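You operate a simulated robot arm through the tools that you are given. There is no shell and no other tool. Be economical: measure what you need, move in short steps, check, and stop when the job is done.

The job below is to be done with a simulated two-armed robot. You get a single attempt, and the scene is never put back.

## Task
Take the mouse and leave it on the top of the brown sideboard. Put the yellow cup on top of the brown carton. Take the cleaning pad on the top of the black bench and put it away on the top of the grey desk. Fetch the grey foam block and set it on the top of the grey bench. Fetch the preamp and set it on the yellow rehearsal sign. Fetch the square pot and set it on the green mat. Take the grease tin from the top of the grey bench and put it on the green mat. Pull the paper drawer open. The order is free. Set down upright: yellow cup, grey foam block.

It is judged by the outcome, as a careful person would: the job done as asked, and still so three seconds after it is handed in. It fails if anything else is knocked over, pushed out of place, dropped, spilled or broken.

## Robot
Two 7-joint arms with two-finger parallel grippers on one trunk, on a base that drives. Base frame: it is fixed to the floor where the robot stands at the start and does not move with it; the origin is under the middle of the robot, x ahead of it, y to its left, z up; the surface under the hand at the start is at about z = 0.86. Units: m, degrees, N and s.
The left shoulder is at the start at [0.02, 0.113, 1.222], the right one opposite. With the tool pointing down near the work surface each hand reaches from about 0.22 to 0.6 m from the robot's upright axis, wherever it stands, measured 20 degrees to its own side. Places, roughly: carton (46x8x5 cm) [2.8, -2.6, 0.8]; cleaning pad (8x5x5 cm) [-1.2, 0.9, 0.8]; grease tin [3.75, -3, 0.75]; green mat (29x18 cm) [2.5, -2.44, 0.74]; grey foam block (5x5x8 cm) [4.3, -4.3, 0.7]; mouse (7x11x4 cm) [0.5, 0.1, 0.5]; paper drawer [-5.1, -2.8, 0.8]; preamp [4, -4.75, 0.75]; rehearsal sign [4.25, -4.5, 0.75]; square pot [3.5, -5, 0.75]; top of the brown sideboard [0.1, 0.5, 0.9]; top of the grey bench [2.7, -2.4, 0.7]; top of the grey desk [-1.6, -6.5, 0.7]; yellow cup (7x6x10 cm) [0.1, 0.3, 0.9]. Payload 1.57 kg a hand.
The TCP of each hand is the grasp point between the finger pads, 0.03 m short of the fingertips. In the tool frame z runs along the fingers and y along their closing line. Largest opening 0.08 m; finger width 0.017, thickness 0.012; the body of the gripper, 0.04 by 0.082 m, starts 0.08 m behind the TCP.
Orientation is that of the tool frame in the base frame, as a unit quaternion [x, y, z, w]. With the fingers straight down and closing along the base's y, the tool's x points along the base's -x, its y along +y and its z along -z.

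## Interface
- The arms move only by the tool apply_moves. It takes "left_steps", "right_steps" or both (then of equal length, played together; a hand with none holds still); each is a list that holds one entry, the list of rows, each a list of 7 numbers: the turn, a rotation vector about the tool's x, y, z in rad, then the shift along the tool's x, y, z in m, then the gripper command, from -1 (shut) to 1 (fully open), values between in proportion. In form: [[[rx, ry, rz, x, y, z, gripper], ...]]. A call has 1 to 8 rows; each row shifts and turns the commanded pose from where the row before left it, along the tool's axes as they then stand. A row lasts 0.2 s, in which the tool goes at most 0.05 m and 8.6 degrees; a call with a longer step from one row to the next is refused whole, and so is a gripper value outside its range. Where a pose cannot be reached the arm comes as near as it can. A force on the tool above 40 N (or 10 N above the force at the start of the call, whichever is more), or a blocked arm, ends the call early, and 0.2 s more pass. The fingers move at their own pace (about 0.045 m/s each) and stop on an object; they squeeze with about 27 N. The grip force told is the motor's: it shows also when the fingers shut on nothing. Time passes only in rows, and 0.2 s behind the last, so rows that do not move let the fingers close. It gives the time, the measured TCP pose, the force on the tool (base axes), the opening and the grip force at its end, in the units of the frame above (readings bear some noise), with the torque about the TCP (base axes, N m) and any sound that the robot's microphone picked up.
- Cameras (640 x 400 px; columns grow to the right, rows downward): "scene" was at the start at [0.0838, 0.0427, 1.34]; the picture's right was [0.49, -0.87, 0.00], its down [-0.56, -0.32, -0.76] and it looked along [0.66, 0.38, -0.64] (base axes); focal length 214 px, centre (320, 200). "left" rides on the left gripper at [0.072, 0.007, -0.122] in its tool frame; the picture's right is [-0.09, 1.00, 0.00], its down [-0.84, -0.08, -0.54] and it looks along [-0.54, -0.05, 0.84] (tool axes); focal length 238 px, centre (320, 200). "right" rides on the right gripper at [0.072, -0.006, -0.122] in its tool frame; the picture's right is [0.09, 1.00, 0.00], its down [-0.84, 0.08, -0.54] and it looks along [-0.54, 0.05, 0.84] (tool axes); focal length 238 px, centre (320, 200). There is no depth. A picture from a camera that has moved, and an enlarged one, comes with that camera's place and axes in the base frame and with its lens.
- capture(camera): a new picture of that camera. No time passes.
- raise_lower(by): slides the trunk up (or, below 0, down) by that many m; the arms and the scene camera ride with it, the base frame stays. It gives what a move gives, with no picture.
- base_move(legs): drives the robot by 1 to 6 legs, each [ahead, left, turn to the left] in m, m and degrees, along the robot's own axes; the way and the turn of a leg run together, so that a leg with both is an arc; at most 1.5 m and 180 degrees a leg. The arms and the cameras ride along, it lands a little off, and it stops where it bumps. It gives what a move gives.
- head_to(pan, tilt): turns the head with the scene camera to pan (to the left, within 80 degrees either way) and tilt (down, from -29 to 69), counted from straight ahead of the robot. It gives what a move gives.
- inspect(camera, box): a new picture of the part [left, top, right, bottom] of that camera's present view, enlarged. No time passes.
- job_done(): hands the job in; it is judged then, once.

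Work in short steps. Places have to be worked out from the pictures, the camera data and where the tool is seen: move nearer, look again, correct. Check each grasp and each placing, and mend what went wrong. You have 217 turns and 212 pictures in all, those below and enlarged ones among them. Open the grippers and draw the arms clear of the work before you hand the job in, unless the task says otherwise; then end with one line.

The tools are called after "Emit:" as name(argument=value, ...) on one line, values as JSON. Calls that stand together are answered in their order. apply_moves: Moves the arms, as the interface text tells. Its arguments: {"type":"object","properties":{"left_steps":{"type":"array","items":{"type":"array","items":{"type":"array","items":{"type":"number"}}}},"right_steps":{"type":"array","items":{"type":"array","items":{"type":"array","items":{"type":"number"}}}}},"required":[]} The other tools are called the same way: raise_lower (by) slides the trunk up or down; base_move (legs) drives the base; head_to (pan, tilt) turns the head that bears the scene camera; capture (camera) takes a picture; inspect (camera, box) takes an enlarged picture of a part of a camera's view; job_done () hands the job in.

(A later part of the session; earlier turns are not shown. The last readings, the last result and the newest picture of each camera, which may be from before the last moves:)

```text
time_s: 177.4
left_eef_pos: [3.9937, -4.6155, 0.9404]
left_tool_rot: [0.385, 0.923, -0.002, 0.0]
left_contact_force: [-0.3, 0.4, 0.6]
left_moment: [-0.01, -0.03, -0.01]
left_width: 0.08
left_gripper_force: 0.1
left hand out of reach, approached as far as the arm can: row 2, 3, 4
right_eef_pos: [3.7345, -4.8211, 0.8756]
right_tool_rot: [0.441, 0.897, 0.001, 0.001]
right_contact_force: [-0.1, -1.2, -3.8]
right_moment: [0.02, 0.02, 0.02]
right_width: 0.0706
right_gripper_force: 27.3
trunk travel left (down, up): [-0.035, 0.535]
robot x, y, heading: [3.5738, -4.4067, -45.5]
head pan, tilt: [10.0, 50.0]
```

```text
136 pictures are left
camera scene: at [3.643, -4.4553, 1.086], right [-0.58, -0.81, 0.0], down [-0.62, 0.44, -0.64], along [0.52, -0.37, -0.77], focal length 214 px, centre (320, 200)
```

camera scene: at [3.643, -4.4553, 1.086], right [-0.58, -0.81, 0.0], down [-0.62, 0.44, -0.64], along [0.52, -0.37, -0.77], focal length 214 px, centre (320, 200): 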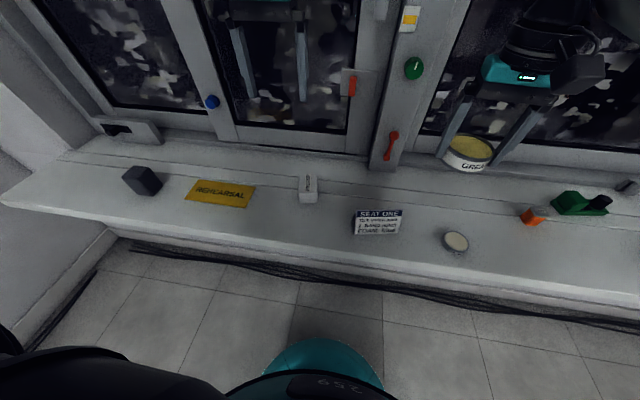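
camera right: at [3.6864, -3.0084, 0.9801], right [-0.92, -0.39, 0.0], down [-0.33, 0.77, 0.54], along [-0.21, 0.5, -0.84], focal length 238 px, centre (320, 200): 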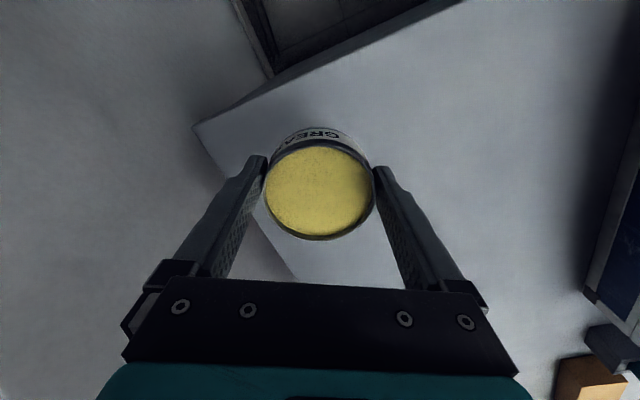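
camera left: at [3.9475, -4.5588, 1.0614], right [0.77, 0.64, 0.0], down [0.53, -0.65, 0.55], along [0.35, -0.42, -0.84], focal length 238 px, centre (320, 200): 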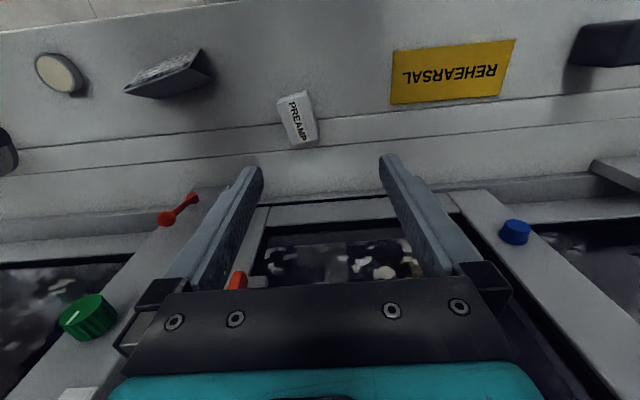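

The preamp is at (3.98, -4.656), about 5 cm wide and nearly aligned with the hand. I'll shift the base to finish centring, since the arm resists moving inward, and twist the hand 4°.

Emit:
base_move(legs=[[0.02, -0.038, 0]])

Emit:
apply_moves(left_steps=[[[0, 0, -0.07, 0, 0, 0.045, 1], [0, 0, 0, 0, 0, 0.045, 1], [0, 0, 0, 0, 0, 0.045, 1]]])

Emit:
capture(camera="left")

```text
time_s: 178.3
left_eef_pos: [3.9809, -4.6565, 0.9416]
left_tool_rot: [0.384, 0.923, -0.002, 0.001]
left_contact_force: [-0.3, -0.3, -0.2]
left_moment: [0.01, 0.04, -0.01]
left_width: 0.0799
left_gripper_force: 0.1
right_eef_pos: [3.7219, -4.8618, 0.8772]
right_tool_rot: [0.44, 0.898, 0.0, 0.0]
right_contact_force: [-0.8, -0.2, -3.5]
right_moment: [0.01, -0.02, -0.02]
right_width: 0.0709
right_gripper_force: 27.1
trunk travel left (down, up): [-0.035, 0.535]
robot x, y, heading: [3.5614, -4.4444, -45.3]
head pan, tilt: [10.0, 50.0]
```

```text
time_s: 179.1
left_eef_pos: [3.9821, -4.6568, 0.8053]
left_tool_rot: [0.352, 0.936, -0.004, 0.0]
left_contact_force: [-0.4, -0.8, -0.2]
left_moment: [0.02, -0.01, 0.02]
left_width: 0.0798
left_gripper_force: 0.0
right_eef_pos: [3.7214, -4.8633, 0.8756]
right_tool_rot: [0.441, 0.898, 0.001, 0.001]
right_contact_force: [0.9, 0.6, -2.1]
right_moment: [0.02, -0.03, 0.0]
right_width: 0.0707
right_gripper_force: 27.3
trunk travel left (down, up): [-0.035, 0.535]
robot x, y, heading: [3.5579, -4.4442, -45.7]
head pan, tilt: [10.0, 50.0]
```

```text
135 pictures are left
camera left: at [3.9309, -4.603, 0.9262], right [0.72, 0.69, 0.0], down [0.58, -0.61, 0.55], along [0.37, -0.4, -0.84], focal length 238 px, centre (320, 200)
```

left: 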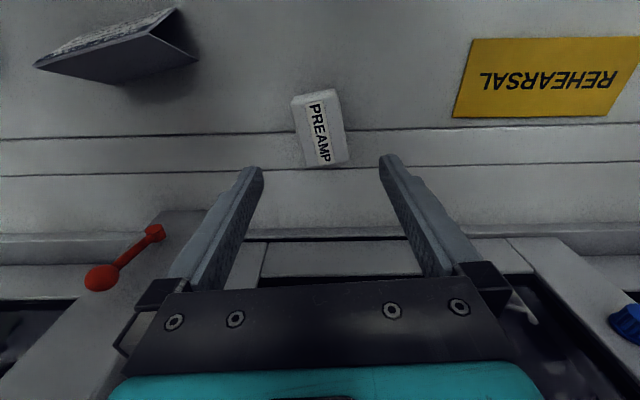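

Centred on the preamp. I'll descend to z≈0.69.

Emit:
apply_moves(left_steps=[[[0, 0, 0, -0.003, 0, 0.045, 1], [0, 0, 0, 0, 0, 0.045, 1], [0, 0, 0, 0, 0, 0.025, 1]]])

Emit:
capture(camera="left")

Emit:
inspect(camera="scene", box=[220, 120, 400, 240])

```text
time_s: 179.9
left_eef_pos: [3.9826, -4.6349, 0.7113]
left_tool_rot: [0.352, 0.936, -0.009, 0.007]
left_contact_force: [-0.4, 0.6, 30.9]
left_moment: [-0.83, 0.97, -0.11]
left_width: 0.08
left_gripper_force: 0.0
left hand out of reach, approached as far as the arm can: row 2, 3
right_eef_pos: [3.7213, -4.8624, 0.8786]
right_tool_rot: [0.44, 0.898, 0.0, 0.001]
right_contact_force: [1.1, 0.1, -2.5]
right_moment: [0.02, 0.0, -0.02]
right_width: 0.0707
right_gripper_force: 27.2
trunk travel left (down, up): [-0.035, 0.535]
robot x, y, heading: [3.5611, -4.4436, -45.4]
head pan, tilt: [10.0, 50.0]
```

```text
134 pictures are left
camera left: at [3.9317, -4.5796, 0.8317], right [0.73, 0.69, -0.01], down [0.58, -0.6, 0.56], along [0.38, -0.41, -0.83], focal length 238 px, centre (320, 200)
```

left: 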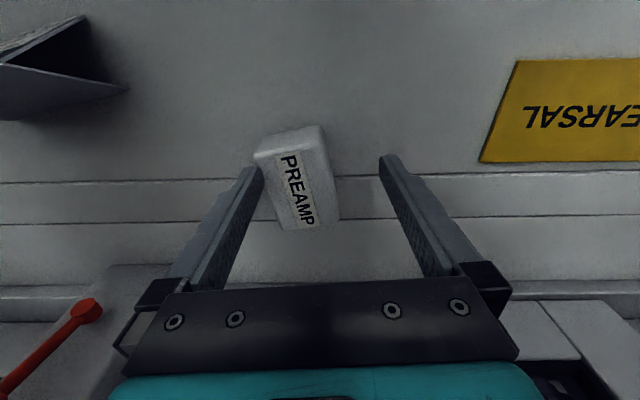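

```text
3.33 times, centred on (310, 180) of scene
camera zoom: at [3.6286, -4.4953, 1.0866], right [-0.58, -0.81, 0.0], down [-0.62, 0.44, -0.64], along [0.52, -0.37, -0.77], focal length 715 px, centre (353, 267)
```

zoom: 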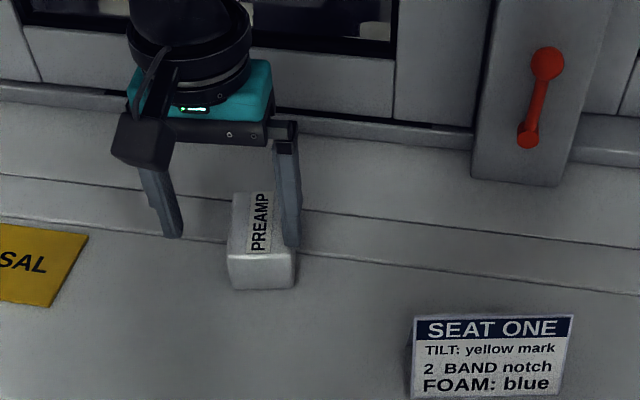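

The left finger touched the preamp's edge because the arm deviated sideways at its limit. I'll raise off right away, raise the trunk 0.08 for a more natural arm posture, and re-centre.

Emit:
apply_moves(left_steps=[[[0, 0, 0, 0, 0, -0.04, 1], [0, 0, 0, 0, 0, -0.03, 1]]])

Emit:
raise_lower(by=0.08)

Emit:
capture(camera="left")

```text
time_s: 180.5
left_eef_pos: [3.9805, -4.63, 0.7769]
left_tool_rot: [0.352, 0.936, -0.002, 0.0]
left_contact_force: [0.1, 0.4, 0.0]
left_moment: [-0.02, 0.02, 0.01]
left_width: 0.0798
left_gripper_force: 0.0
right_eef_pos: [3.7211, -4.8636, 0.8759]
right_tool_rot: [0.441, 0.898, 0.0, 0.001]
right_contact_force: [0.2, -0.4, -2.6]
right_moment: [0.05, 0.03, 0.02]
right_width: 0.0707
right_gripper_force: 27.8
trunk travel left (down, up): [-0.035, 0.535]
robot x, y, heading: [3.561, -4.4438, -45.5]
head pan, tilt: [10.0, 50.0]
```

```text
time_s: 181.7
left_eef_pos: [3.9817, -4.6312, 0.856]
left_tool_rot: [0.352, 0.936, -0.002, 0.001]
left_contact_force: [0.2, -0.6, 0.5]
left_moment: [-0.02, 0.03, 0.05]
left_width: 0.08
left_gripper_force: 0.1
right_eef_pos: [3.7211, -4.8635, 0.9567]
right_tool_rot: [0.44, 0.898, 0.001, 0.0]
right_contact_force: [-0.1, 0.1, -2.8]
right_moment: [-0.02, -0.03, 0.0]
right_width: 0.0708
right_gripper_force: 26.9
trunk travel left (down, up): [-0.115, 0.455]
robot x, y, heading: [3.5634, -4.4424, -45.1]
head pan, tilt: [10.0, 50.0]
```

```text
132 pictures are left
camera left: at [3.9324, -4.5773, 0.9784], right [0.72, 0.69, 0.0], down [0.58, -0.61, 0.55], along [0.37, -0.4, -0.84], focal length 238 px, centre (320, 200)
```

left: 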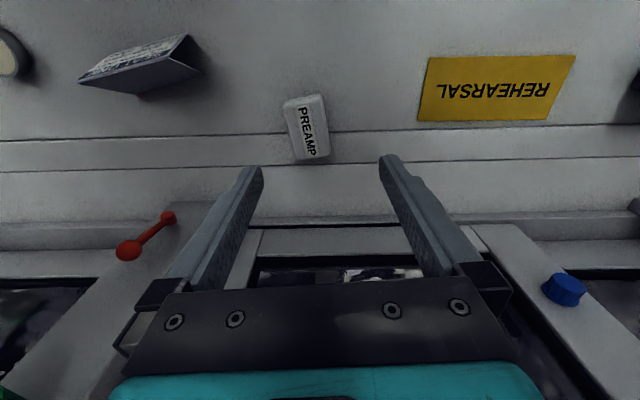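

The preamp hasn't moved (3.981, -4.655). I'll re-centre and descend part-way to see whether the arm tracks.

Emit:
apply_moves(left_steps=[[[0, 0, 0, -0.016, -0.018, 0, 1], [0, 0, 0, 0, 0, 0.04, 1], [0, 0, 0, 0, 0, 0.04, 1], [0, 0, 0, 0, 0, 0.02, 1]]])

Emit:
capture(camera="left")

```text
time_s: 182.7
left_eef_pos: [3.9822, -4.6247, 0.7763]
left_tool_rot: [0.352, 0.936, -0.003, 0.001]
left_contact_force: [-0.8, 0.1, 0.5]
left_moment: [-0.03, -0.03, -0.02]
left_width: 0.0801
left_gripper_force: 0.0
left hand out of reach, approached as far as the arm can: row 2, 3, 4
right_eef_pos: [3.7222, -4.8623, 0.9565]
right_tool_rot: [0.441, 0.897, 0.001, 0.001]
right_contact_force: [0.1, 0.5, -3.4]
right_moment: [0.04, 0.0, -0.04]
right_width: 0.0707
right_gripper_force: 26.8
trunk travel left (down, up): [-0.115, 0.455]
robot x, y, heading: [3.5594, -4.4464, -45.3]
head pan, tilt: [10.0, 50.0]
```

```text
131 pictures are left
camera left: at [3.9316, -4.5713, 0.8978], right [0.73, 0.69, 0.0], down [0.58, -0.61, 0.55], along [0.37, -0.4, -0.84], focal length 238 px, centre (320, 200)
```

left: 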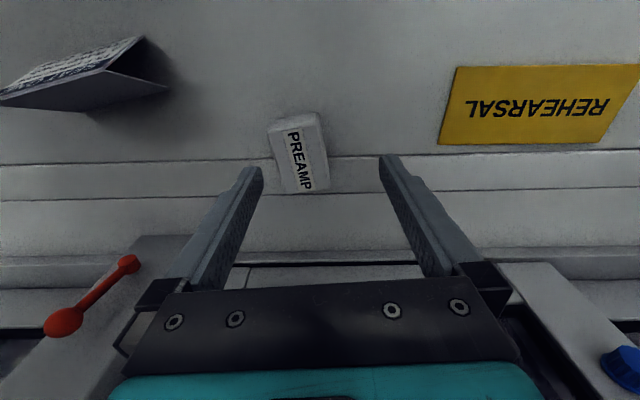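

The arm runs out of travel when extended and low, so I'll stand closer. I'll lift the left hand, pull both hands back relative to the body, and drive ahead 0.1 m.

Emit:
apply_moves(left_steps=[[[0, 0, 0, 0, 0, -0.04, 1], [0, 0, 0, 0.045, 0, 0, 1], [0, 0, 0, 0.045, 0, 0, 1]]], right_steps=[[[0, 0, 0, 0.04, 0, 0, -1], [0, 0, 0, 0.04, 0, 0, -1], [0, 0, 0, 0.02, 0, 0, -1]]])

Emit:
base_move(legs=[[0.11, -0.02, 0]])

Emit:
raise_lower(by=-0.08)

Emit:
capture(camera="left")

```text
time_s: 183.5
left_eef_pos: [3.9126, -4.5656, 0.8158]
left_tool_rot: [0.352, 0.936, -0.002, 0.001]
left_contact_force: [0.1, -0.2, 0.5]
left_moment: [-0.01, -0.01, 0.0]
left_width: 0.0799
left_gripper_force: 0.1
right_eef_pos: [3.6603, -4.782, 0.9557]
right_tool_rot: [0.441, 0.898, 0.001, 0.001]
right_contact_force: [0.5, -0.3, -2.6]
right_moment: [0.01, -0.01, 0.0]
right_width: 0.071
right_gripper_force: 27.6
trunk travel left (down, up): [-0.115, 0.455]
robot x, y, heading: [3.5619, -4.4442, -45.5]
head pan, tilt: [10.0, 50.0]
```

```text
time_s: 184.7
left_eef_pos: [3.9762, -4.6575, 0.8159]
left_tool_rot: [0.352, 0.936, -0.003, 0.001]
left_contact_force: [0.1, 0.7, -0.3]
left_moment: [0.02, 0.01, 0.01]
left_width: 0.0801
left_gripper_force: 0.0
right_eef_pos: [3.7233, -4.8757, 0.9561]
right_tool_rot: [0.44, 0.898, 0.002, 0.001]
right_contact_force: [0.9, -0.3, -3.0]
right_moment: [0.01, 0.03, 0.02]
right_width: 0.0707
right_gripper_force: 27.0
trunk travel left (down, up): [-0.115, 0.455]
robot x, y, heading: [3.6245, -4.5368, -45.4]
head pan, tilt: [10.0, 50.0]
```

```text
time_s: 185.8
left_eef_pos: [3.9759, -4.6569, 0.7358]
left_tool_rot: [0.352, 0.936, -0.002, 0.001]
left_contact_force: [0.2, 0.0, -0.5]
left_moment: [-0.01, -0.02, -0.01]
left_width: 0.0799
left_gripper_force: 0.2
right_eef_pos: [3.7224, -4.875, 0.8759]
right_tool_rot: [0.44, 0.898, 0.001, 0.0]
right_contact_force: [0.3, 0.7, -2.1]
right_moment: [-0.01, -0.01, -0.01]
right_width: 0.0705
right_gripper_force: 27.2
trunk travel left (down, up): [-0.035, 0.535]
robot x, y, heading: [3.6232, -4.5403, -45.3]
head pan, tilt: [10.0, 50.0]
```

```text
130 pictures are left
camera left: at [3.9252, -4.6039, 0.8575], right [0.72, 0.69, 0.0], down [0.58, -0.61, 0.55], along [0.37, -0.4, -0.84], focal length 238 px, centre (320, 200)
```

left: 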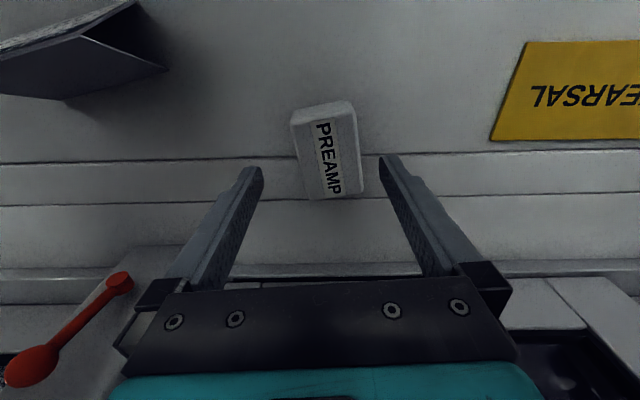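

Standing closer works. I'll shift 6 mm left, descend to z≈0.682 and close.

Emit:
apply_moves(left_steps=[[[0, 0, 0, 0, 0.0065, 0, 1], [0, 0, 0, 0, 0, 0.03, 1], [0, 0, 0, 0, 0, 0.024, 1], [0, 0, 0, 0, 0, 0, -1], [0, 0, 0, 0, 0, 0, -1], [0, 0, 0, 0, 0, 0, -1]]])

Emit:
capture(camera="left")

```text
time_s: 187.2
left_eef_pos: [3.9785, -4.6521, 0.6817]
left_tool_rot: [0.351, 0.936, -0.002, 0.0]
left_contact_force: [0.0, -0.2, 0.1]
left_moment: [-0.02, -0.05, 0.03]
left_width: 0.0515
left_gripper_force: 23.7
right_eef_pos: [3.7233, -4.8758, 0.8762]
right_tool_rot: [0.441, 0.897, 0.001, 0.0]
right_contact_force: [-0.1, -0.3, -1.7]
right_moment: [0.01, 0.02, 0.0]
right_width: 0.0708
right_gripper_force: 27.2
trunk travel left (down, up): [-0.035, 0.535]
robot x, y, heading: [3.626, -4.5363, -45.6]
head pan, tilt: [10.0, 50.0]
```

```text
129 pictures are left
camera left: at [3.9294, -4.599, 0.8037], right [0.72, 0.69, 0.0], down [0.58, -0.61, 0.55], along [0.37, -0.4, -0.84], focal length 238 px, centre (320, 200)
```

left: 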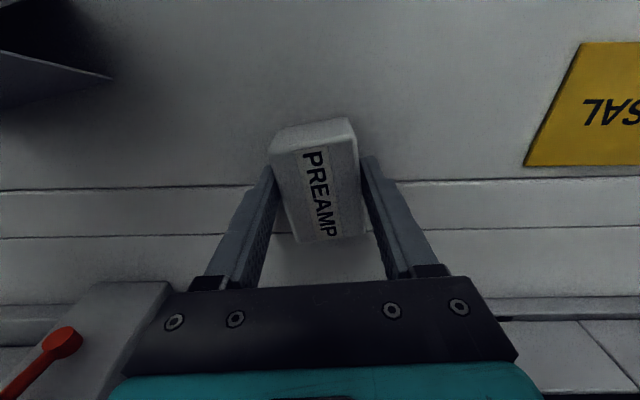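

The preamp is gripped at 51.5 mm. I'll lift it, strafe left over the sign, and rotate 90° so its length lies along the sign.

Emit:
apply_moves(left_steps=[[[0, 0, 0, 0, 0, -0.03, -1], [0, 0, 0, 0, 0, -0.04, -1], [0, 0, 0.14, 0, 0, 0, -1], [0, 0, 0.14, 0, 0, 0, -1], [0, 0, 0.14, 0, 0, 0, -1], [0, 0, 0.14, 0, 0, 0, -1]]])

Emit:
base_move(legs=[[-0.037, 0.238, 0]])

Emit:
apply_moves(left_steps=[[[0, 0, 0.14, 0, 0, 0, -1], [0, 0, 0.14, 0, 0, 0, -1], [0, 0, 0.14, 0, 0, 0, -1], [0, 0, 0.14, 0, 0, 0, -1], [0, 0, 0.14, 0, 0, 0, -1], [0, 0, 0.14, 0, 0, 0, -1], [0, 0, 0.1, 0, 0, 0, -1]]])

Emit:
capture(camera="left")

Emit:
capture(camera="scene")

```text
time_s: 188.7
left_eef_pos: [3.9797, -4.6532, 0.7526]
left_tool_rot: [0.598, 0.802, -0.002, 0.001]
left_contact_force: [-0.2, -0.9, -3.2]
left_moment: [-0.01, 0.01, -0.02]
left_width: 0.0505
left_gripper_force: 27.6
right_eef_pos: [3.7222, -4.876, 0.876]
right_tool_rot: [0.44, 0.898, 0.0, 0.0]
right_contact_force: [0.3, 0.8, -2.2]
right_moment: [-0.01, -0.01, 0.0]
right_width: 0.0705
right_gripper_force: 27.5
trunk travel left (down, up): [-0.035, 0.535]
robot x, y, heading: [3.6234, -4.5345, -45.5]
head pan, tilt: [10.0, 50.0]
```

```text
time_s: 190.4
left_eef_pos: [4.1233, -4.4603, 0.7525]
left_tool_rot: [0.596, 0.803, -0.003, 0.002]
left_contact_force: [0.3, 0.7, -1.9]
left_moment: [0.01, 0.01, 0.01]
left_width: 0.0505
left_gripper_force: 26.8
right_eef_pos: [3.8657, -4.6837, 0.8755]
right_tool_rot: [0.441, 0.897, 0.0, 0.001]
right_contact_force: [0.1, 0.6, -3.3]
right_moment: [0.03, -0.02, 0.04]
right_width: 0.071
right_gripper_force: 26.6
trunk travel left (down, up): [-0.035, 0.535]
robot x, y, heading: [3.7667, -4.347, -45.2]
head pan, tilt: [10.0, 50.0]
```

```text
time_s: 192.0
left_eef_pos: [4.1214, -4.4608, 0.7537]
left_tool_rot: [0.896, 0.443, -0.002, 0.002]
left_contact_force: [1.0, 0.4, -1.8]
left_moment: [-0.01, 0.01, 0.0]
left_width: 0.0503
left_gripper_force: 26.8
right_eef_pos: [3.8658, -4.6829, 0.8762]
right_tool_rot: [0.441, 0.898, 0.001, 0.0]
right_contact_force: [0.7, -0.3, -2.8]
right_moment: [0.04, 0.01, 0.0]
right_width: 0.0704
right_gripper_force: 27.0
trunk travel left (down, up): [-0.035, 0.535]
robot x, y, heading: [3.7644, -4.3477, -45.5]
head pan, tilt: [10.0, 50.0]
```

```text
128 pictures are left
camera left: at [4.1706, -4.4058, 0.874], right [0.74, -0.68, 0.0], down [-0.57, -0.62, 0.55], along [-0.37, -0.4, -0.84], focal length 238 px, centre (320, 200)
```

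left: 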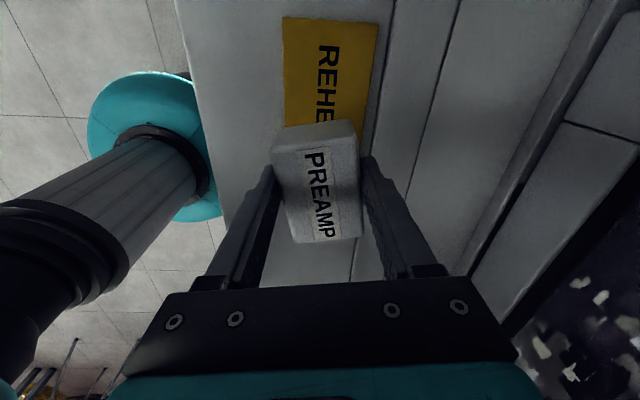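

```text
127 pictures are left
camera scene: at [3.8353, -4.3954, 1.086], right [-0.58, -0.81, 0.0], down [-0.62, 0.44, -0.64], along [0.52, -0.37, -0.77], focal length 214 px, centre (320, 200)
```

scene: 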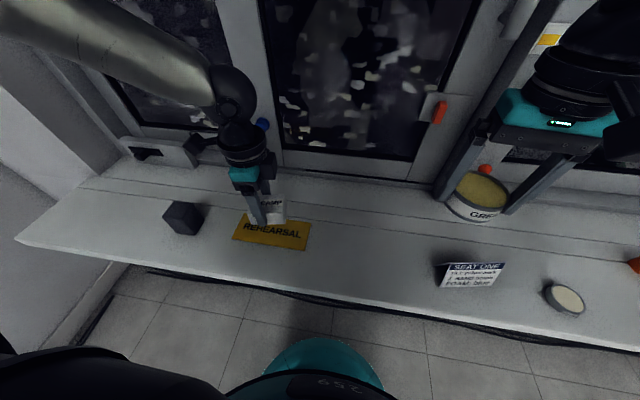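

The preamp is over the sign's centre and aligned. I'll lower to just above contact and step gently.

Emit:
apply_moves(left_steps=[[[0, 0, 0, 0, 0, 0.035, -1], [0, 0, 0, 0, 0, 0.025, -1]]])

Emit:
apply_moves(left_steps=[[[0, 0, 0, 0, 0, 0.003, -1]]])

Emit:
apply_moves(left_steps=[[[0, 0, 0, 0, 0, 0.003, -1]]])

Emit:
inspect(camera="scene", box=[200, 170, 340, 270])

```text
time_s: 192.6
left_eef_pos: [4.1224, -4.4606, 0.6931]
left_tool_rot: [0.895, 0.446, -0.002, 0.003]
left_contact_force: [0.8, -0.2, -2.2]
left_moment: [0.05, 0.02, 0.02]
left_width: 0.0503
left_gripper_force: 27.2
right_eef_pos: [3.8657, -4.6838, 0.8755]
right_tool_rot: [0.441, 0.898, 0.001, 0.0]
right_contact_force: [-0.3, 0.8, -2.8]
right_moment: [0.03, 0.04, 0.0]
right_width: 0.0705
right_gripper_force: 27.0
trunk travel left (down, up): [-0.035, 0.535]
robot x, y, heading: [3.7661, -4.3412, -45.4]
head pan, tilt: [10.0, 50.0]
```

```text
time_s: 193.0
left_eef_pos: [4.1222, -4.4599, 0.6891]
left_tool_rot: [0.896, 0.445, 0.0, 0.003]
left_contact_force: [-0.6, -0.3, -2.7]
left_moment: [0.01, 0.0, -0.01]
left_width: 0.05
left_gripper_force: 27.2
right_eef_pos: [3.8663, -4.6835, 0.8757]
right_tool_rot: [0.441, 0.897, 0.001, 0.0]
right_contact_force: [-0.5, 0.5, -3.5]
right_moment: [0.02, 0.01, 0.03]
right_width: 0.0707
right_gripper_force: 27.1
trunk travel left (down, up): [-0.035, 0.535]
robot x, y, heading: [3.7668, -4.3418, -45.2]
head pan, tilt: [10.0, 50.0]
```

```text
time_s: 193.4
left_eef_pos: [4.1211, -4.4601, 0.6867]
left_tool_rot: [0.895, 0.445, -0.001, 0.003]
left_contact_force: [-1.4, 0.1, -0.4]
left_moment: [0.07, 0.06, 0.01]
left_width: 0.05
left_gripper_force: 26.9
right_eef_pos: [3.8657, -4.6834, 0.8752]
right_tool_rot: [0.441, 0.898, 0.001, 0.0]
right_contact_force: [0.2, -0.4, -3.6]
right_moment: [0.01, 0.06, 0.01]
right_width: 0.0706
right_gripper_force: 27.1
trunk travel left (down, up): [-0.035, 0.535]
robot x, y, heading: [3.766, -4.345, -45.5]
head pan, tilt: [10.0, 50.0]
```

```text
4.00 times, centred on (270, 220) of scene
camera zoom: at [3.8351, -4.3953, 1.0861], right [-0.58, -0.81, 0.0], down [-0.62, 0.44, -0.64], along [0.52, -0.37, -0.77], focal length 858 px, centre (520, 120)
```

zoom: 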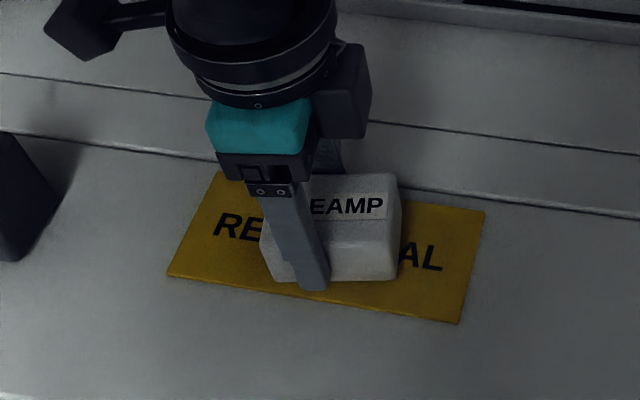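

The preamp sits centred on the sign with light contact. I'll release and lift straight up.

Emit:
apply_moves(left_steps=[[[0, 0, 0, 0, 0, 0.001, -1], [0, 0, 0, 0, 0, 0, 0.5], [0, 0, 0, 0, 0, 0, 1], [0, 0, 0, 0, 0, -0.03, 1], [0, 0, 0, 0, 0, -0.04, 1], [0, 0, 0, 0, 0, -0.045, 1], [0, 0, 0, 0, 0, -0.045, 1]]])

Emit:
capture(camera="left")

Emit:
capture(camera="scene")

```text
time_s: 195.0
left_eef_pos: [4.1208, -4.4582, 0.8446]
left_tool_rot: [0.896, 0.445, -0.001, 0.002]
left_contact_force: [0.2, 0.1, 0.2]
left_moment: [-0.01, -0.01, 0.0]
left_width: 0.0799
left_gripper_force: 0.1
right_eef_pos: [3.8648, -4.6837, 0.8754]
right_tool_rot: [0.441, 0.898, 0.001, 0.001]
right_contact_force: [0.2, 0.4, -2.5]
right_moment: [0.02, 0.02, -0.02]
right_width: 0.0706
right_gripper_force: 26.4
trunk travel left (down, up): [-0.035, 0.535]
robot x, y, heading: [3.7597, -4.3468, -45.3]
head pan, tilt: [10.0, 50.0]
```

```text
125 pictures are left
camera left: at [4.1695, -4.4052, 0.9661], right [0.74, -0.67, 0.0], down [-0.57, -0.62, 0.54], along [-0.37, -0.4, -0.84], focal length 238 px, centre (320, 200)
```

left: 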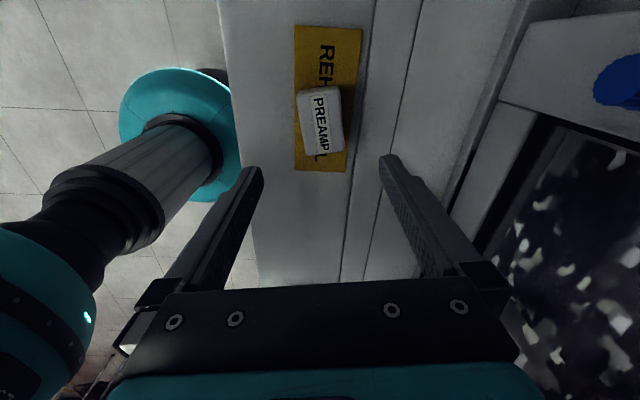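

```text
124 pictures are left
camera scene: at [3.8351, -4.3953, 1.0861], right [-0.58, -0.81, 0.0], down [-0.62, 0.44, -0.64], along [0.52, -0.37, -0.77], focal length 214 px, centre (320, 200)
```

scene: 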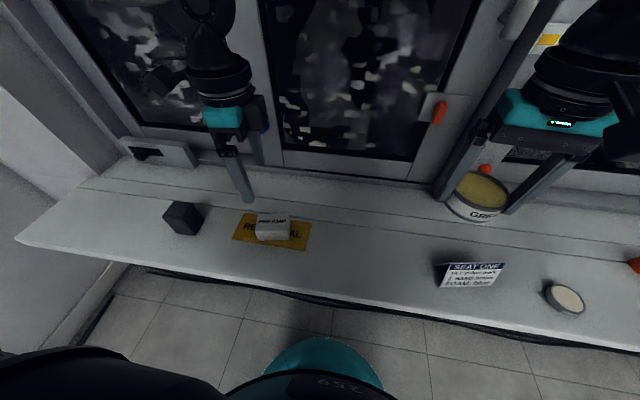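

The preamp is on the sign. Next is the foam block at (4.233, -4.303), top about z 0.72. I'll strafe left so the left hand is over it.

Emit:
base_move(legs=[[-0.032, 0.188, 0]])

Emit:
capture(camera="left")

Emit:
head_to(pan=20, tilt=50)

Emit:
capture(camera="scene")

```text
time_s: 196.6
left_eef_pos: [4.2299, -4.3078, 0.8442]
left_tool_rot: [0.895, 0.445, -0.001, 0.003]
left_contact_force: [-0.3, 0.5, -0.2]
left_moment: [-0.03, 0.02, 0.0]
left_width: 0.0799
left_gripper_force: 0.0
right_eef_pos: [3.9756, -4.5296, 0.8747]
right_tool_rot: [0.441, 0.898, 0.001, 0.0]
right_contact_force: [-0.2, -0.2, -1.9]
right_moment: [0.02, 0.07, 0.01]
right_width: 0.0708
right_gripper_force: 27.2
trunk travel left (down, up): [-0.035, 0.535]
robot x, y, heading: [3.8767, -4.1901, -45.2]
head pan, tilt: [10.0, 50.0]
```

```text
123 pictures are left
camera left: at [4.2795, -4.2525, 0.9657], right [0.74, -0.67, 0.0], down [-0.57, -0.62, 0.54], along [-0.37, -0.4, -0.84], focal length 238 px, centre (320, 200)
```

left: 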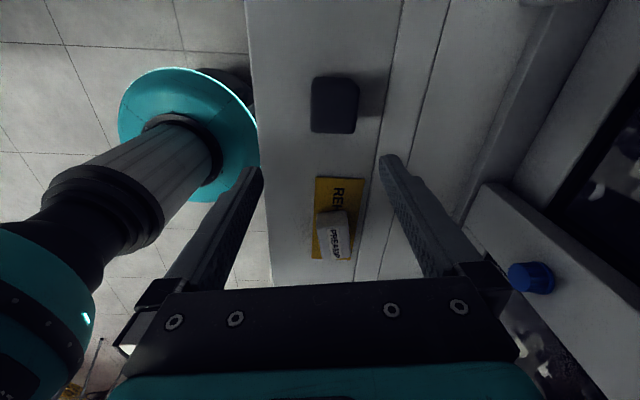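

```text
time_s: 197.3
left_eef_pos: [4.2309, -4.3072, 0.8434]
left_tool_rot: [0.895, 0.445, -0.001, 0.003]
left_contact_force: [-0.8, 0.7, -0.7]
left_moment: [-0.04, 0.0, -0.04]
left_width: 0.08
left_gripper_force: 0.1
right_eef_pos: [3.9754, -4.5303, 0.8761]
right_tool_rot: [0.441, 0.898, 0.001, 0.0]
right_contact_force: [0.4, 0.0, -2.4]
right_moment: [0.03, 0.05, 0.0]
right_width: 0.0706
right_gripper_force: 27.0
trunk travel left (down, up): [-0.035, 0.535]
robot x, y, heading: [3.8769, -4.1911, -45.5]
head pan, tilt: [20.0, 50.0]
```

```text
122 pictures are left
camera scene: at [3.9516, -4.231, 1.086], right [-0.43, -0.9, 0.0], down [-0.69, 0.33, -0.64], along [0.58, -0.28, -0.77], focal length 214 px, centre (320, 200)
```

scene: 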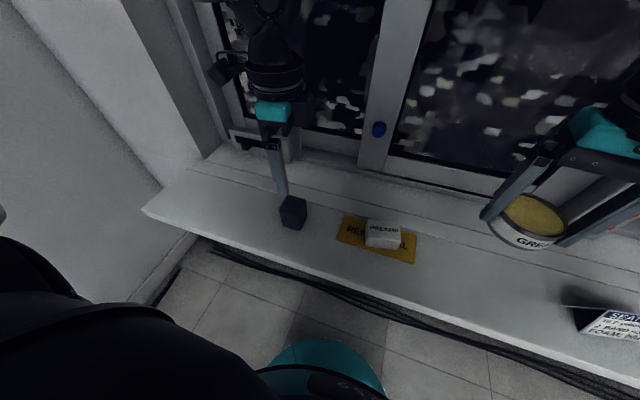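

I need to know if the foam block is standing or lying, so I'll zoom in.

Emit:
inspect(camera="scene", box=[250, 170, 350, 250])

Emit:
inspect(camera="left", box=[270, 50, 400, 150])

```text
5.00 times, centred on (300, 210) of scene
camera zoom: at [3.9516, -4.231, 1.086], right [-0.43, -0.9, 0.0], down [-0.69, 0.33, -0.64], along [0.58, -0.28, -0.77], focal length 1072 px, centre (420, 150)
```

zoom: 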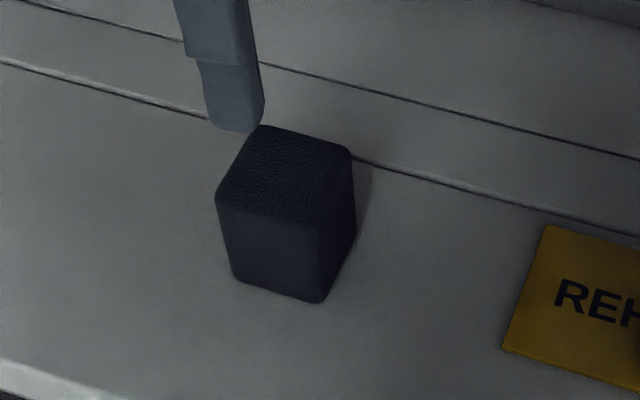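

```text
4.00 times, centred on (335, 100) of left
camera zoom: at [4.2794, -4.2526, 0.9657], right [0.74, -0.67, 0.0], down [-0.57, -0.62, 0.54], along [-0.36, -0.4, -0.84], focal length 953 px, centre (260, 600)
```

zoom: 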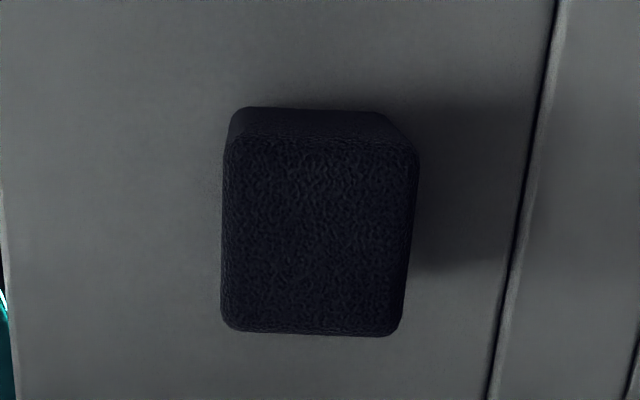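

It's standing upright at (4.252, -4.305). I'll shift the hand over it and descend to just above.

Emit:
apply_moves(left_steps=[[[0, 0, 0, 0.0143, 0.0156, 0, 1], [0, 0, 0, 0, 0, 0.04, 1], [0, 0, 0, 0, 0, 0.035, 1]]])

Emit:
capture(camera="left")

```text
time_s: 198.1
left_eef_pos: [4.2527, -4.3055, 0.7684]
left_tool_rot: [0.896, 0.444, -0.002, 0.003]
left_contact_force: [0.2, 0.9, 0.6]
left_moment: [0.02, 0.01, -0.02]
left_width: 0.0799
left_gripper_force: 0.0
right_eef_pos: [3.9761, -4.5313, 0.8752]
right_tool_rot: [0.44, 0.898, 0.001, 0.001]
right_contact_force: [0.3, 0.2, -2.8]
right_moment: [0.0, -0.01, -0.01]
right_width: 0.0709
right_gripper_force: 27.0
trunk travel left (down, up): [-0.035, 0.535]
robot x, y, heading: [3.873, -4.1917, -45.4]
head pan, tilt: [20.0, 50.0]
```

```text
119 pictures are left
camera left: at [4.3007, -4.2504, 0.8902], right [0.74, -0.67, 0.0], down [-0.57, -0.62, 0.55], along [-0.37, -0.41, -0.84], focal length 238 px, centre (320, 200)
```

left: 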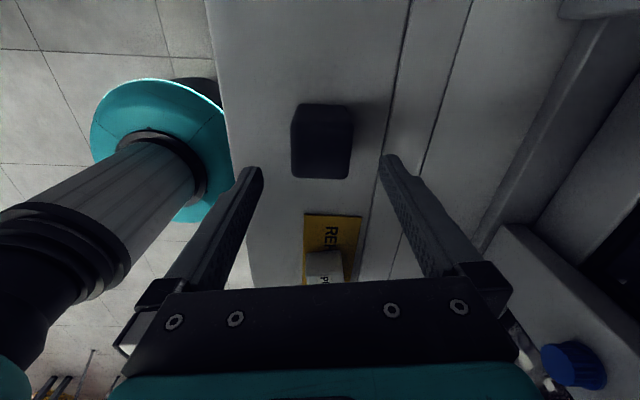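

Centred. I'll descend 0.08 and close.

Emit:
apply_moves(left_steps=[[[0, 0, 0, 0, 0, 0.04, 1], [0, 0, 0, 0, 0, 0.04, 1], [0, 0, 0, 0, 0, 0, -1], [0, 0, 0, 0, 0, 0, -1], [0, 0, 0, 0, 0, 0, -1]]])

Emit:
apply_moves(left_steps=[[[0, 0, 0, 0, 0, -0.04, -1], [0, 0, 0, 0, 0, -0.04, -1], [0, 0, 0, 0, 0, -0.045, -1]]])

Emit:
capture(camera="left")

```text
time_s: 199.3
left_eef_pos: [4.2515, -4.3062, 0.6886]
left_tool_rot: [0.895, 0.445, -0.001, 0.003]
left_contact_force: [0.6, -0.5, -0.1]
left_moment: [0.0, 0.0, 0.0]
left_width: 0.0515
left_gripper_force: 24.4
right_eef_pos: [3.9759, -4.5309, 0.8759]
right_tool_rot: [0.44, 0.898, 0.001, 0.0]
right_contact_force: [-0.1, 0.5, -3.0]
right_moment: [0.05, 0.03, 0.03]
right_width: 0.0707
right_gripper_force: 27.2
trunk travel left (down, up): [-0.035, 0.535]
robot x, y, heading: [3.8741, -4.1904, -45.3]
head pan, tilt: [20.0, 50.0]
```

```text
time_s: 200.1
left_eef_pos: [4.2521, -4.3058, 0.815]
left_tool_rot: [0.895, 0.445, -0.002, 0.001]
left_contact_force: [-0.5, 0.0, -0.6]
left_moment: [0.01, 0.0, -0.02]
left_width: 0.0513
left_gripper_force: 26.5
right_eef_pos: [3.9749, -4.5308, 0.8755]
right_tool_rot: [0.441, 0.898, 0.001, 0.0]
right_contact_force: [-0.5, -0.5, -2.6]
right_moment: [-0.01, 0.04, 0.0]
right_width: 0.0708
right_gripper_force: 27.0
trunk travel left (down, up): [-0.035, 0.535]
robot x, y, heading: [3.872, -4.1948, -45.4]
head pan, tilt: [20.0, 50.0]
```

```text
118 pictures are left
camera left: at [4.3003, -4.2511, 0.9357], right [0.74, -0.67, 0.0], down [-0.57, -0.62, 0.55], along [-0.37, -0.4, -0.84], focal length 238 px, centre (320, 200)
```

left: 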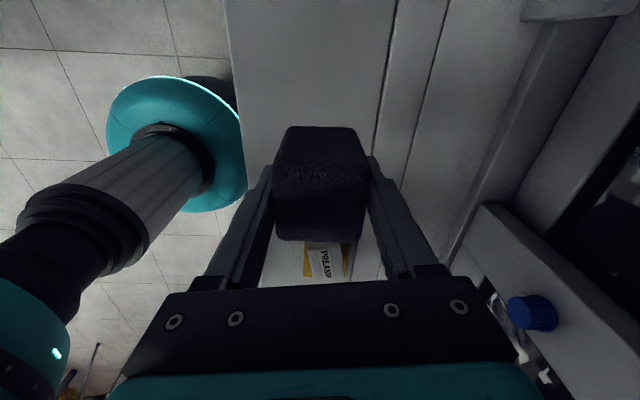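

The foam block is held. I'll raise up, back away from the sill, turn to face the bench, and travel along to the mat.

Emit:
raise_lower(by=0.25)

Emit:
base_move(legs=[[-0.3, -0.5, 0], [0, 0, 90], [0, 1.0, 0], [0, 0.9, 0]])

Emit:
head_to(pan=0, tilt=42)

Emit:
capture(camera="scene")

```text
time_s: 202.7
left_eef_pos: [4.2519, -4.3062, 1.0627]
left_tool_rot: [0.895, 0.445, -0.001, 0.003]
left_contact_force: [-0.1, 0.4, -0.5]
left_moment: [-0.04, 0.01, -0.02]
left_width: 0.0507
left_gripper_force: 26.8
right_eef_pos: [3.9753, -4.5304, 1.1256]
right_tool_rot: [0.441, 0.898, 0.001, 0.0]
right_contact_force: [-0.1, 0.5, -3.0]
right_moment: [0.08, 0.02, 0.02]
right_width: 0.0708
right_gripper_force: 26.6
trunk travel left (down, up): [-0.285, 0.285]
robot x, y, heading: [3.8743, -4.1924, -45.6]
head pan, tilt: [20.0, 50.0]
```

```text
time_s: 218.9
left_eef_pos: [2.0841, -2.6082, 1.064]
left_tool_rot: [0.317, 0.948, 0.001, 0.002]
left_contact_force: [-0.8, 0.7, -0.4]
left_moment: [0.01, 0.01, 0.03]
left_width: 0.0487
left_gripper_force: 27.6
right_eef_pos: [2.3078, -2.8839, 1.1252]
right_tool_rot: [-0.324, 0.946, 0.001, 0.0]
right_contact_force: [-0.2, 0.1, -1.6]
right_moment: [0.0, 0.06, 0.03]
right_width: 0.0705
right_gripper_force: 26.8
trunk travel left (down, up): [-0.285, 0.285]
robot x, y, heading: [1.9673, -2.9836, 44.6]
head pan, tilt: [20.0, 50.0]
```

```text
time_s: 219.8
left_eef_pos: [2.0839, -2.607, 1.063]
left_tool_rot: [0.317, 0.948, 0.002, 0.002]
left_contact_force: [0.1, 0.2, 0.1]
left_moment: [-0.01, -0.02, -0.01]
left_width: 0.0489
left_gripper_force: 26.9
right_eef_pos: [2.309, -2.8834, 1.1258]
right_tool_rot: [-0.324, 0.946, 0.001, 0.0]
right_contact_force: [-0.8, -0.9, -3.0]
right_moment: [0.01, 0.03, 0.02]
right_width: 0.0709
right_gripper_force: 26.6
trunk travel left (down, up): [-0.285, 0.285]
robot x, y, heading: [1.9698, -2.9853, 44.6]
head pan, tilt: [0.0, 42.0]
```

```text
117 pictures are left
camera scene: at [2.0369, -2.9187, 1.3472], right [0.7, -0.71, 0.0], down [-0.48, -0.47, -0.74], along [0.53, 0.52, -0.67], focal length 214 px, centre (320, 200)
```

scene: 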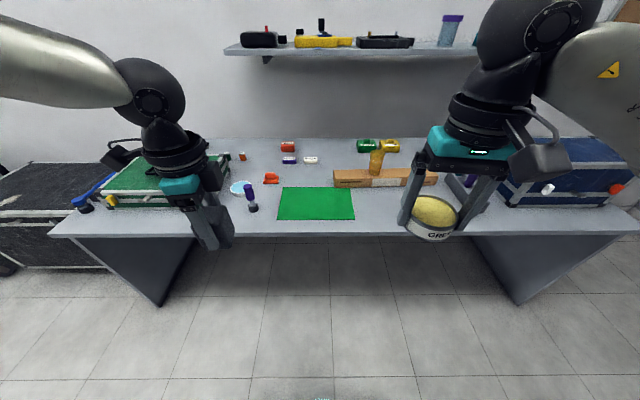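

The mat centre is (2.488, -2.453). I'll put the tin on the mat's right half with the right hand, first raising the left hand with the foam well clear.

Emit:
apply_moves(left_steps=[[[0, 0, 0, 0, 0, -0.042, -1], [0, 0, 0, 0, 0, -0.042, -1], [0, 0, 0, 0, 0, -0.042, -1], [0, 0, 0, 0, 0, -0.042, -1], [0, 0, 0, 0, 0, -0.042, -1], [0, 0, 0, 0, 0, -0.042, -1]]])

Emit:
base_move(legs=[[0.38, 0.115, 0]])

Emit:
raise_lower(by=-0.2)

Emit:
capture(camera="right")

Emit:
capture(camera="scene")

```text
time_s: 221.2
left_eef_pos: [2.0825, -2.6081, 1.3179]
left_tool_rot: [0.318, 0.948, 0.001, 0.002]
left_contact_force: [0.5, 0.2, -0.1]
left_moment: [0.0, 0.0, -0.01]
left_width: 0.0489
left_gripper_force: 26.9
right_eef_pos: [2.3103, -2.8842, 1.1248]
right_tool_rot: [-0.324, 0.946, 0.001, 0.0]
right_contact_force: [-0.7, 0.0, -3.5]
right_moment: [-0.01, 0.05, 0.01]
right_width: 0.0708
right_gripper_force: 26.8
trunk travel left (down, up): [-0.285, 0.285]
robot x, y, heading: [1.9729, -2.9843, 44.6]
head pan, tilt: [0.0, 42.0]
```

```text
time_s: 223.6
left_eef_pos: [2.2736, -2.2594, 1.3156]
left_tool_rot: [0.318, 0.948, 0.001, 0.001]
left_contact_force: [0.5, 0.3, -0.3]
left_moment: [0.02, 0.03, -0.03]
left_width: 0.0489
left_gripper_force: 26.9
right_eef_pos: [2.4992, -2.5365, 1.1255]
right_tool_rot: [-0.324, 0.946, 0.0, -0.001]
right_contact_force: [-0.5, 0.8, -3.1]
right_moment: [0.01, 0.04, 0.0]
right_width: 0.0706
right_gripper_force: 27.3
trunk travel left (down, up): [-0.285, 0.285]
robot x, y, heading: [2.1608, -2.6411, 44.3]
head pan, tilt: [0.0, 42.0]
```

```text
time_s: 225.8
left_eef_pos: [2.2722, -2.2596, 1.1156]
left_tool_rot: [0.318, 0.948, 0.002, 0.002]
left_contact_force: [-0.1, 0.1, -0.6]
left_moment: [0.01, 0.01, -0.01]
left_width: 0.0488
left_gripper_force: 27.4
right_eef_pos: [2.4994, -2.5367, 0.9274]
right_tool_rot: [-0.324, 0.946, 0.001, 0.0]
right_contact_force: [-0.3, -0.1, -2.5]
right_moment: [-0.04, 0.04, -0.04]
right_width: 0.0704
right_gripper_force: 27.1
trunk travel left (down, up): [-0.085, 0.485]
robot x, y, heading: [2.1606, -2.6364, 44.7]
head pan, tilt: [0.0, 42.0]
```

```text
116 pictures are left
camera right: at [2.4448, -2.587, 1.0479], right [-0.68, 0.73, 0.0], down [0.61, 0.57, 0.54], along [0.39, 0.37, -0.84], focal length 238 px, centre (320, 200)
```

right: 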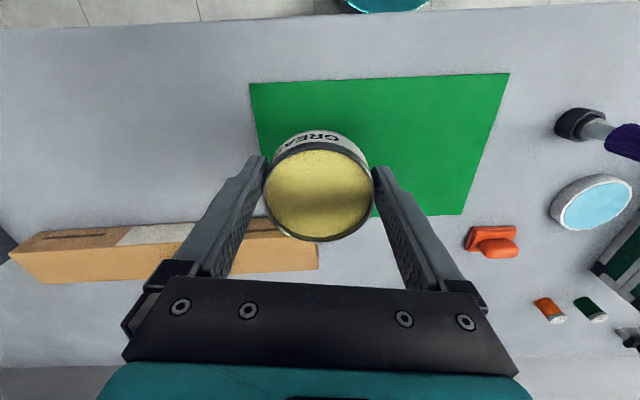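

```text
115 pictures are left
camera scene: at [2.2268, -2.5706, 1.1474], right [0.7, -0.71, 0.0], down [-0.48, -0.47, -0.74], along [0.53, 0.52, -0.67], focal length 214 px, centre (320, 200)
```

scene: 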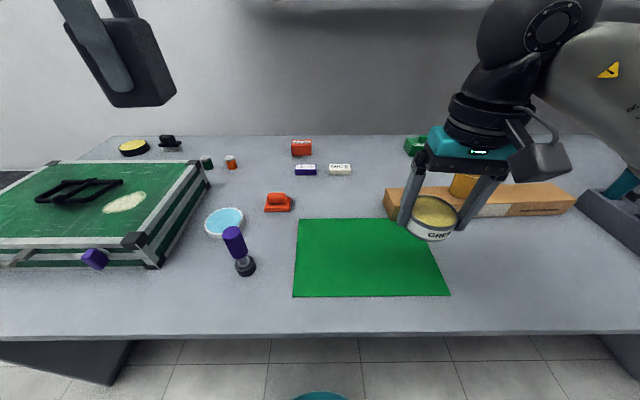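

The mat is measured. I'll move the tin to (2.538, -2.494) on its right half and lower it.

Emit:
apply_moves(right_steps=[[[0, 0, 0, -0.03, 0.005, 0.02, -1], [0, 0, 0, -0.027, 0.005, 0.02, -1], [0, 0, 0, 0, 0, 0.045, -1], [0, 0, 0, 0, 0, 0.04, -1]]])

Emit:
capture(camera="right")

```text
time_s: 226.8
left_eef_pos: [2.2725, -2.2604, 1.1174]
left_tool_rot: [0.318, 0.948, 0.0, 0.002]
left_contact_force: [0.4, -0.2, 0.1]
left_moment: [0.03, -0.02, 0.0]
left_width: 0.0488
left_gripper_force: 27.3
right_eef_pos: [2.5381, -2.4939, 0.7991]
right_tool_rot: [-0.324, 0.946, 0.001, 0.0]
right_contact_force: [-0.8, 0.9, -2.3]
right_moment: [-0.07, 0.01, 0.0]
right_width: 0.0708
right_gripper_force: 27.2
trunk travel left (down, up): [-0.085, 0.485]
robot x, y, heading: [2.1576, -2.6403, 44.5]
head pan, tilt: [0.0, 42.0]
```

```text
114 pictures are left
camera right: at [2.4834, -2.5442, 0.9226], right [-0.68, 0.73, 0.0], down [0.61, 0.57, 0.54], along [0.39, 0.37, -0.84], focal length 238 px, centre (320, 200)
```

right: 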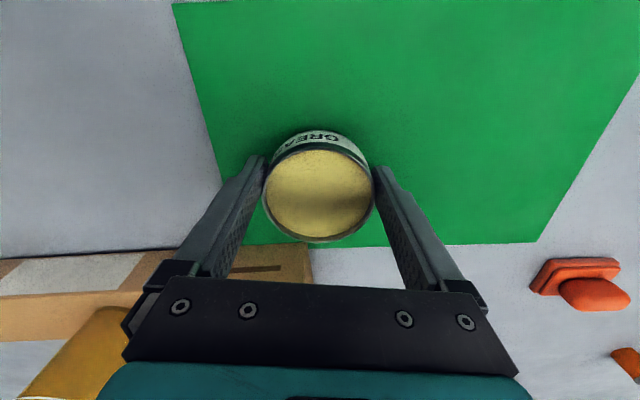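

Over the mat. I'll lower the last 1.6 cm in small steps.

Emit:
apply_moves(right_steps=[[[0, 0, 0, 0, 0, 0.008, -1], [0, 0, 0, 0, 0, 0.005, -1]]])

Emit:
apply_moves(right_steps=[[[0, 0, 0, 0, 0, 0.003, -1]]])

Emit:
apply_moves(right_steps=[[[0, 0, 0, 0, 0, 0.003, -1]]])

```text
time_s: 227.4
left_eef_pos: [2.2737, -2.259, 1.1162]
left_tool_rot: [0.318, 0.948, 0.0, 0.002]
left_contact_force: [0.7, 0.3, -0.9]
left_moment: [-0.02, -0.03, 0.02]
left_width: 0.0489
left_gripper_force: 26.8
right_eef_pos: [2.5387, -2.4944, 0.7876]
right_tool_rot: [-0.324, 0.946, 0.001, -0.001]
right_contact_force: [0.4, -0.7, -1.8]
right_moment: [-0.02, 0.03, -0.02]
right_width: 0.0709
right_gripper_force: 27.3
trunk travel left (down, up): [-0.085, 0.485]
robot x, y, heading: [2.1618, -2.6354, 44.5]
head pan, tilt: [0.0, 42.0]
```

```text
time_s: 227.8
left_eef_pos: [2.2723, -2.2591, 1.117]
left_tool_rot: [0.319, 0.948, 0.002, 0.003]
left_contact_force: [0.0, -0.8, -0.6]
left_moment: [0.01, -0.01, -0.04]
left_width: 0.049
left_gripper_force: 26.9
right_eef_pos: [2.5377, -2.4936, 0.7858]
right_tool_rot: [-0.324, 0.946, 0.0, -0.001]
right_contact_force: [0.3, 0.9, -3.1]
right_moment: [-0.02, 0.0, 0.02]
right_width: 0.0708
right_gripper_force: 26.7
trunk travel left (down, up): [-0.085, 0.485]
robot x, y, heading: [2.1591, -2.6357, 44.7]
head pan, tilt: [0.0, 42.0]
```

```text
time_s: 228.2
left_eef_pos: [2.2728, -2.2588, 1.1171]
left_tool_rot: [0.319, 0.948, 0.002, 0.002]
left_contact_force: [0.1, -0.2, 0.3]
left_moment: [-0.03, 0.01, -0.01]
left_width: 0.0487
left_gripper_force: 26.8
right_eef_pos: [2.5383, -2.4931, 0.7807]
right_tool_rot: [-0.323, 0.946, 0.001, 0.0]
right_contact_force: [-0.1, 0.0, -2.3]
right_moment: [-0.02, 0.02, -0.01]
right_width: 0.0708
right_gripper_force: 27.0
trunk travel left (down, up): [-0.085, 0.485]
robot x, y, heading: [2.1599, -2.6364, 44.4]
head pan, tilt: [0.0, 42.0]
```

Still carrying its weight (-2.3 N). I'll keep stepping down 2 mm at a time.

Emit:
apply_moves(right_steps=[[[0, 0, 0, 0, 0, 0.002, -1]]])

Emit:
apply_moves(right_steps=[[[0, 0, 0, 0, 0, 0.002, -1]]])

```text
time_s: 228.6
left_eef_pos: [2.2724, -2.2584, 1.1164]
left_tool_rot: [0.318, 0.948, 0.001, 0.002]
left_contact_force: [-0.1, -0.4, -0.1]
left_moment: [0.01, 0.0, -0.04]
left_width: 0.0489
left_gripper_force: 27.1
right_eef_pos: [2.5375, -2.4935, 0.7815]
right_tool_rot: [-0.324, 0.946, 0.001, 0.001]
right_contact_force: [-1.4, -1.9, 8.1]
right_moment: [-0.29, -0.22, -0.02]
right_width: 0.0707
right_gripper_force: 26.8
trunk travel left (down, up): [-0.085, 0.485]
robot x, y, heading: [2.1646, -2.635, 44.7]
head pan, tilt: [0.0, 42.0]
```

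```text
time_s: 229.0
left_eef_pos: [2.2717, -2.2606, 1.1178]
left_tool_rot: [0.318, 0.948, 0.002, 0.003]
left_contact_force: [0.5, 0.0, 0.5]
left_moment: [0.01, 0.0, -0.02]
left_width: 0.0489
left_gripper_force: 26.6
right_eef_pos: [2.5368, -2.4937, 0.7804]
right_tool_rot: [-0.323, 0.946, 0.002, 0.002]
right_contact_force: [-1.0, -4.8, 26.6]
right_moment: [-0.32, -0.05, 0.01]
right_width: 0.0707
right_gripper_force: 27.3
trunk travel left (down, up): [-0.085, 0.485]
robot x, y, heading: [2.1647, -2.6335, 44.8]
head pan, tilt: [0.0, 42.0]
```

It's in contact. I'll relieve slightly, open, and rise.

Emit:
apply_moves(right_steps=[[[0, 0, 0, 0, 0, -0.002, -1], [0, 0, 0, 0, 0, 0, 1], [0, 0, 0, 0, 0, 0, 1], [0, 0, 0, 0, 0, -0.03, 1], [0, 0, 0, 0, 0, -0.045, 1], [0, 0, 0, 0, 0, -0.045, 1], [0, 0, 0, 0, 0, -0.045, 1], [0, 0, 0, 0, 0, -0.045, 1]]])

Emit:
capture(camera="scene")

```text
time_s: 230.8
left_eef_pos: [2.2715, -2.2598, 1.1172]
left_tool_rot: [0.318, 0.948, 0.001, 0.002]
left_contact_force: [-0.7, 0.2, -0.3]
left_moment: [-0.01, -0.03, 0.02]
left_width: 0.0486
left_gripper_force: 26.9
right_eef_pos: [2.5383, -2.4926, 0.9906]
right_tool_rot: [-0.323, 0.946, 0.001, -0.002]
right_contact_force: [-0.3, -0.2, -0.1]
right_moment: [0.01, 0.01, -0.01]
right_width: 0.08
right_gripper_force: 0.1
trunk travel left (down, up): [-0.085, 0.485]
robot x, y, heading: [2.1595, -2.6379, 44.7]
head pan, tilt: [0.0, 42.0]
```

```text
113 pictures are left
camera scene: at [2.2265, -2.5707, 1.1473], right [0.7, -0.71, 0.0], down [-0.48, -0.47, -0.74], along [0.53, 0.52, -0.67], focal length 214 px, centre (320, 200)
```

scene: 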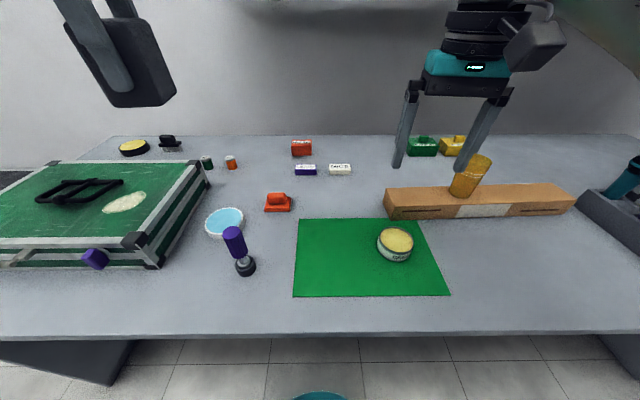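

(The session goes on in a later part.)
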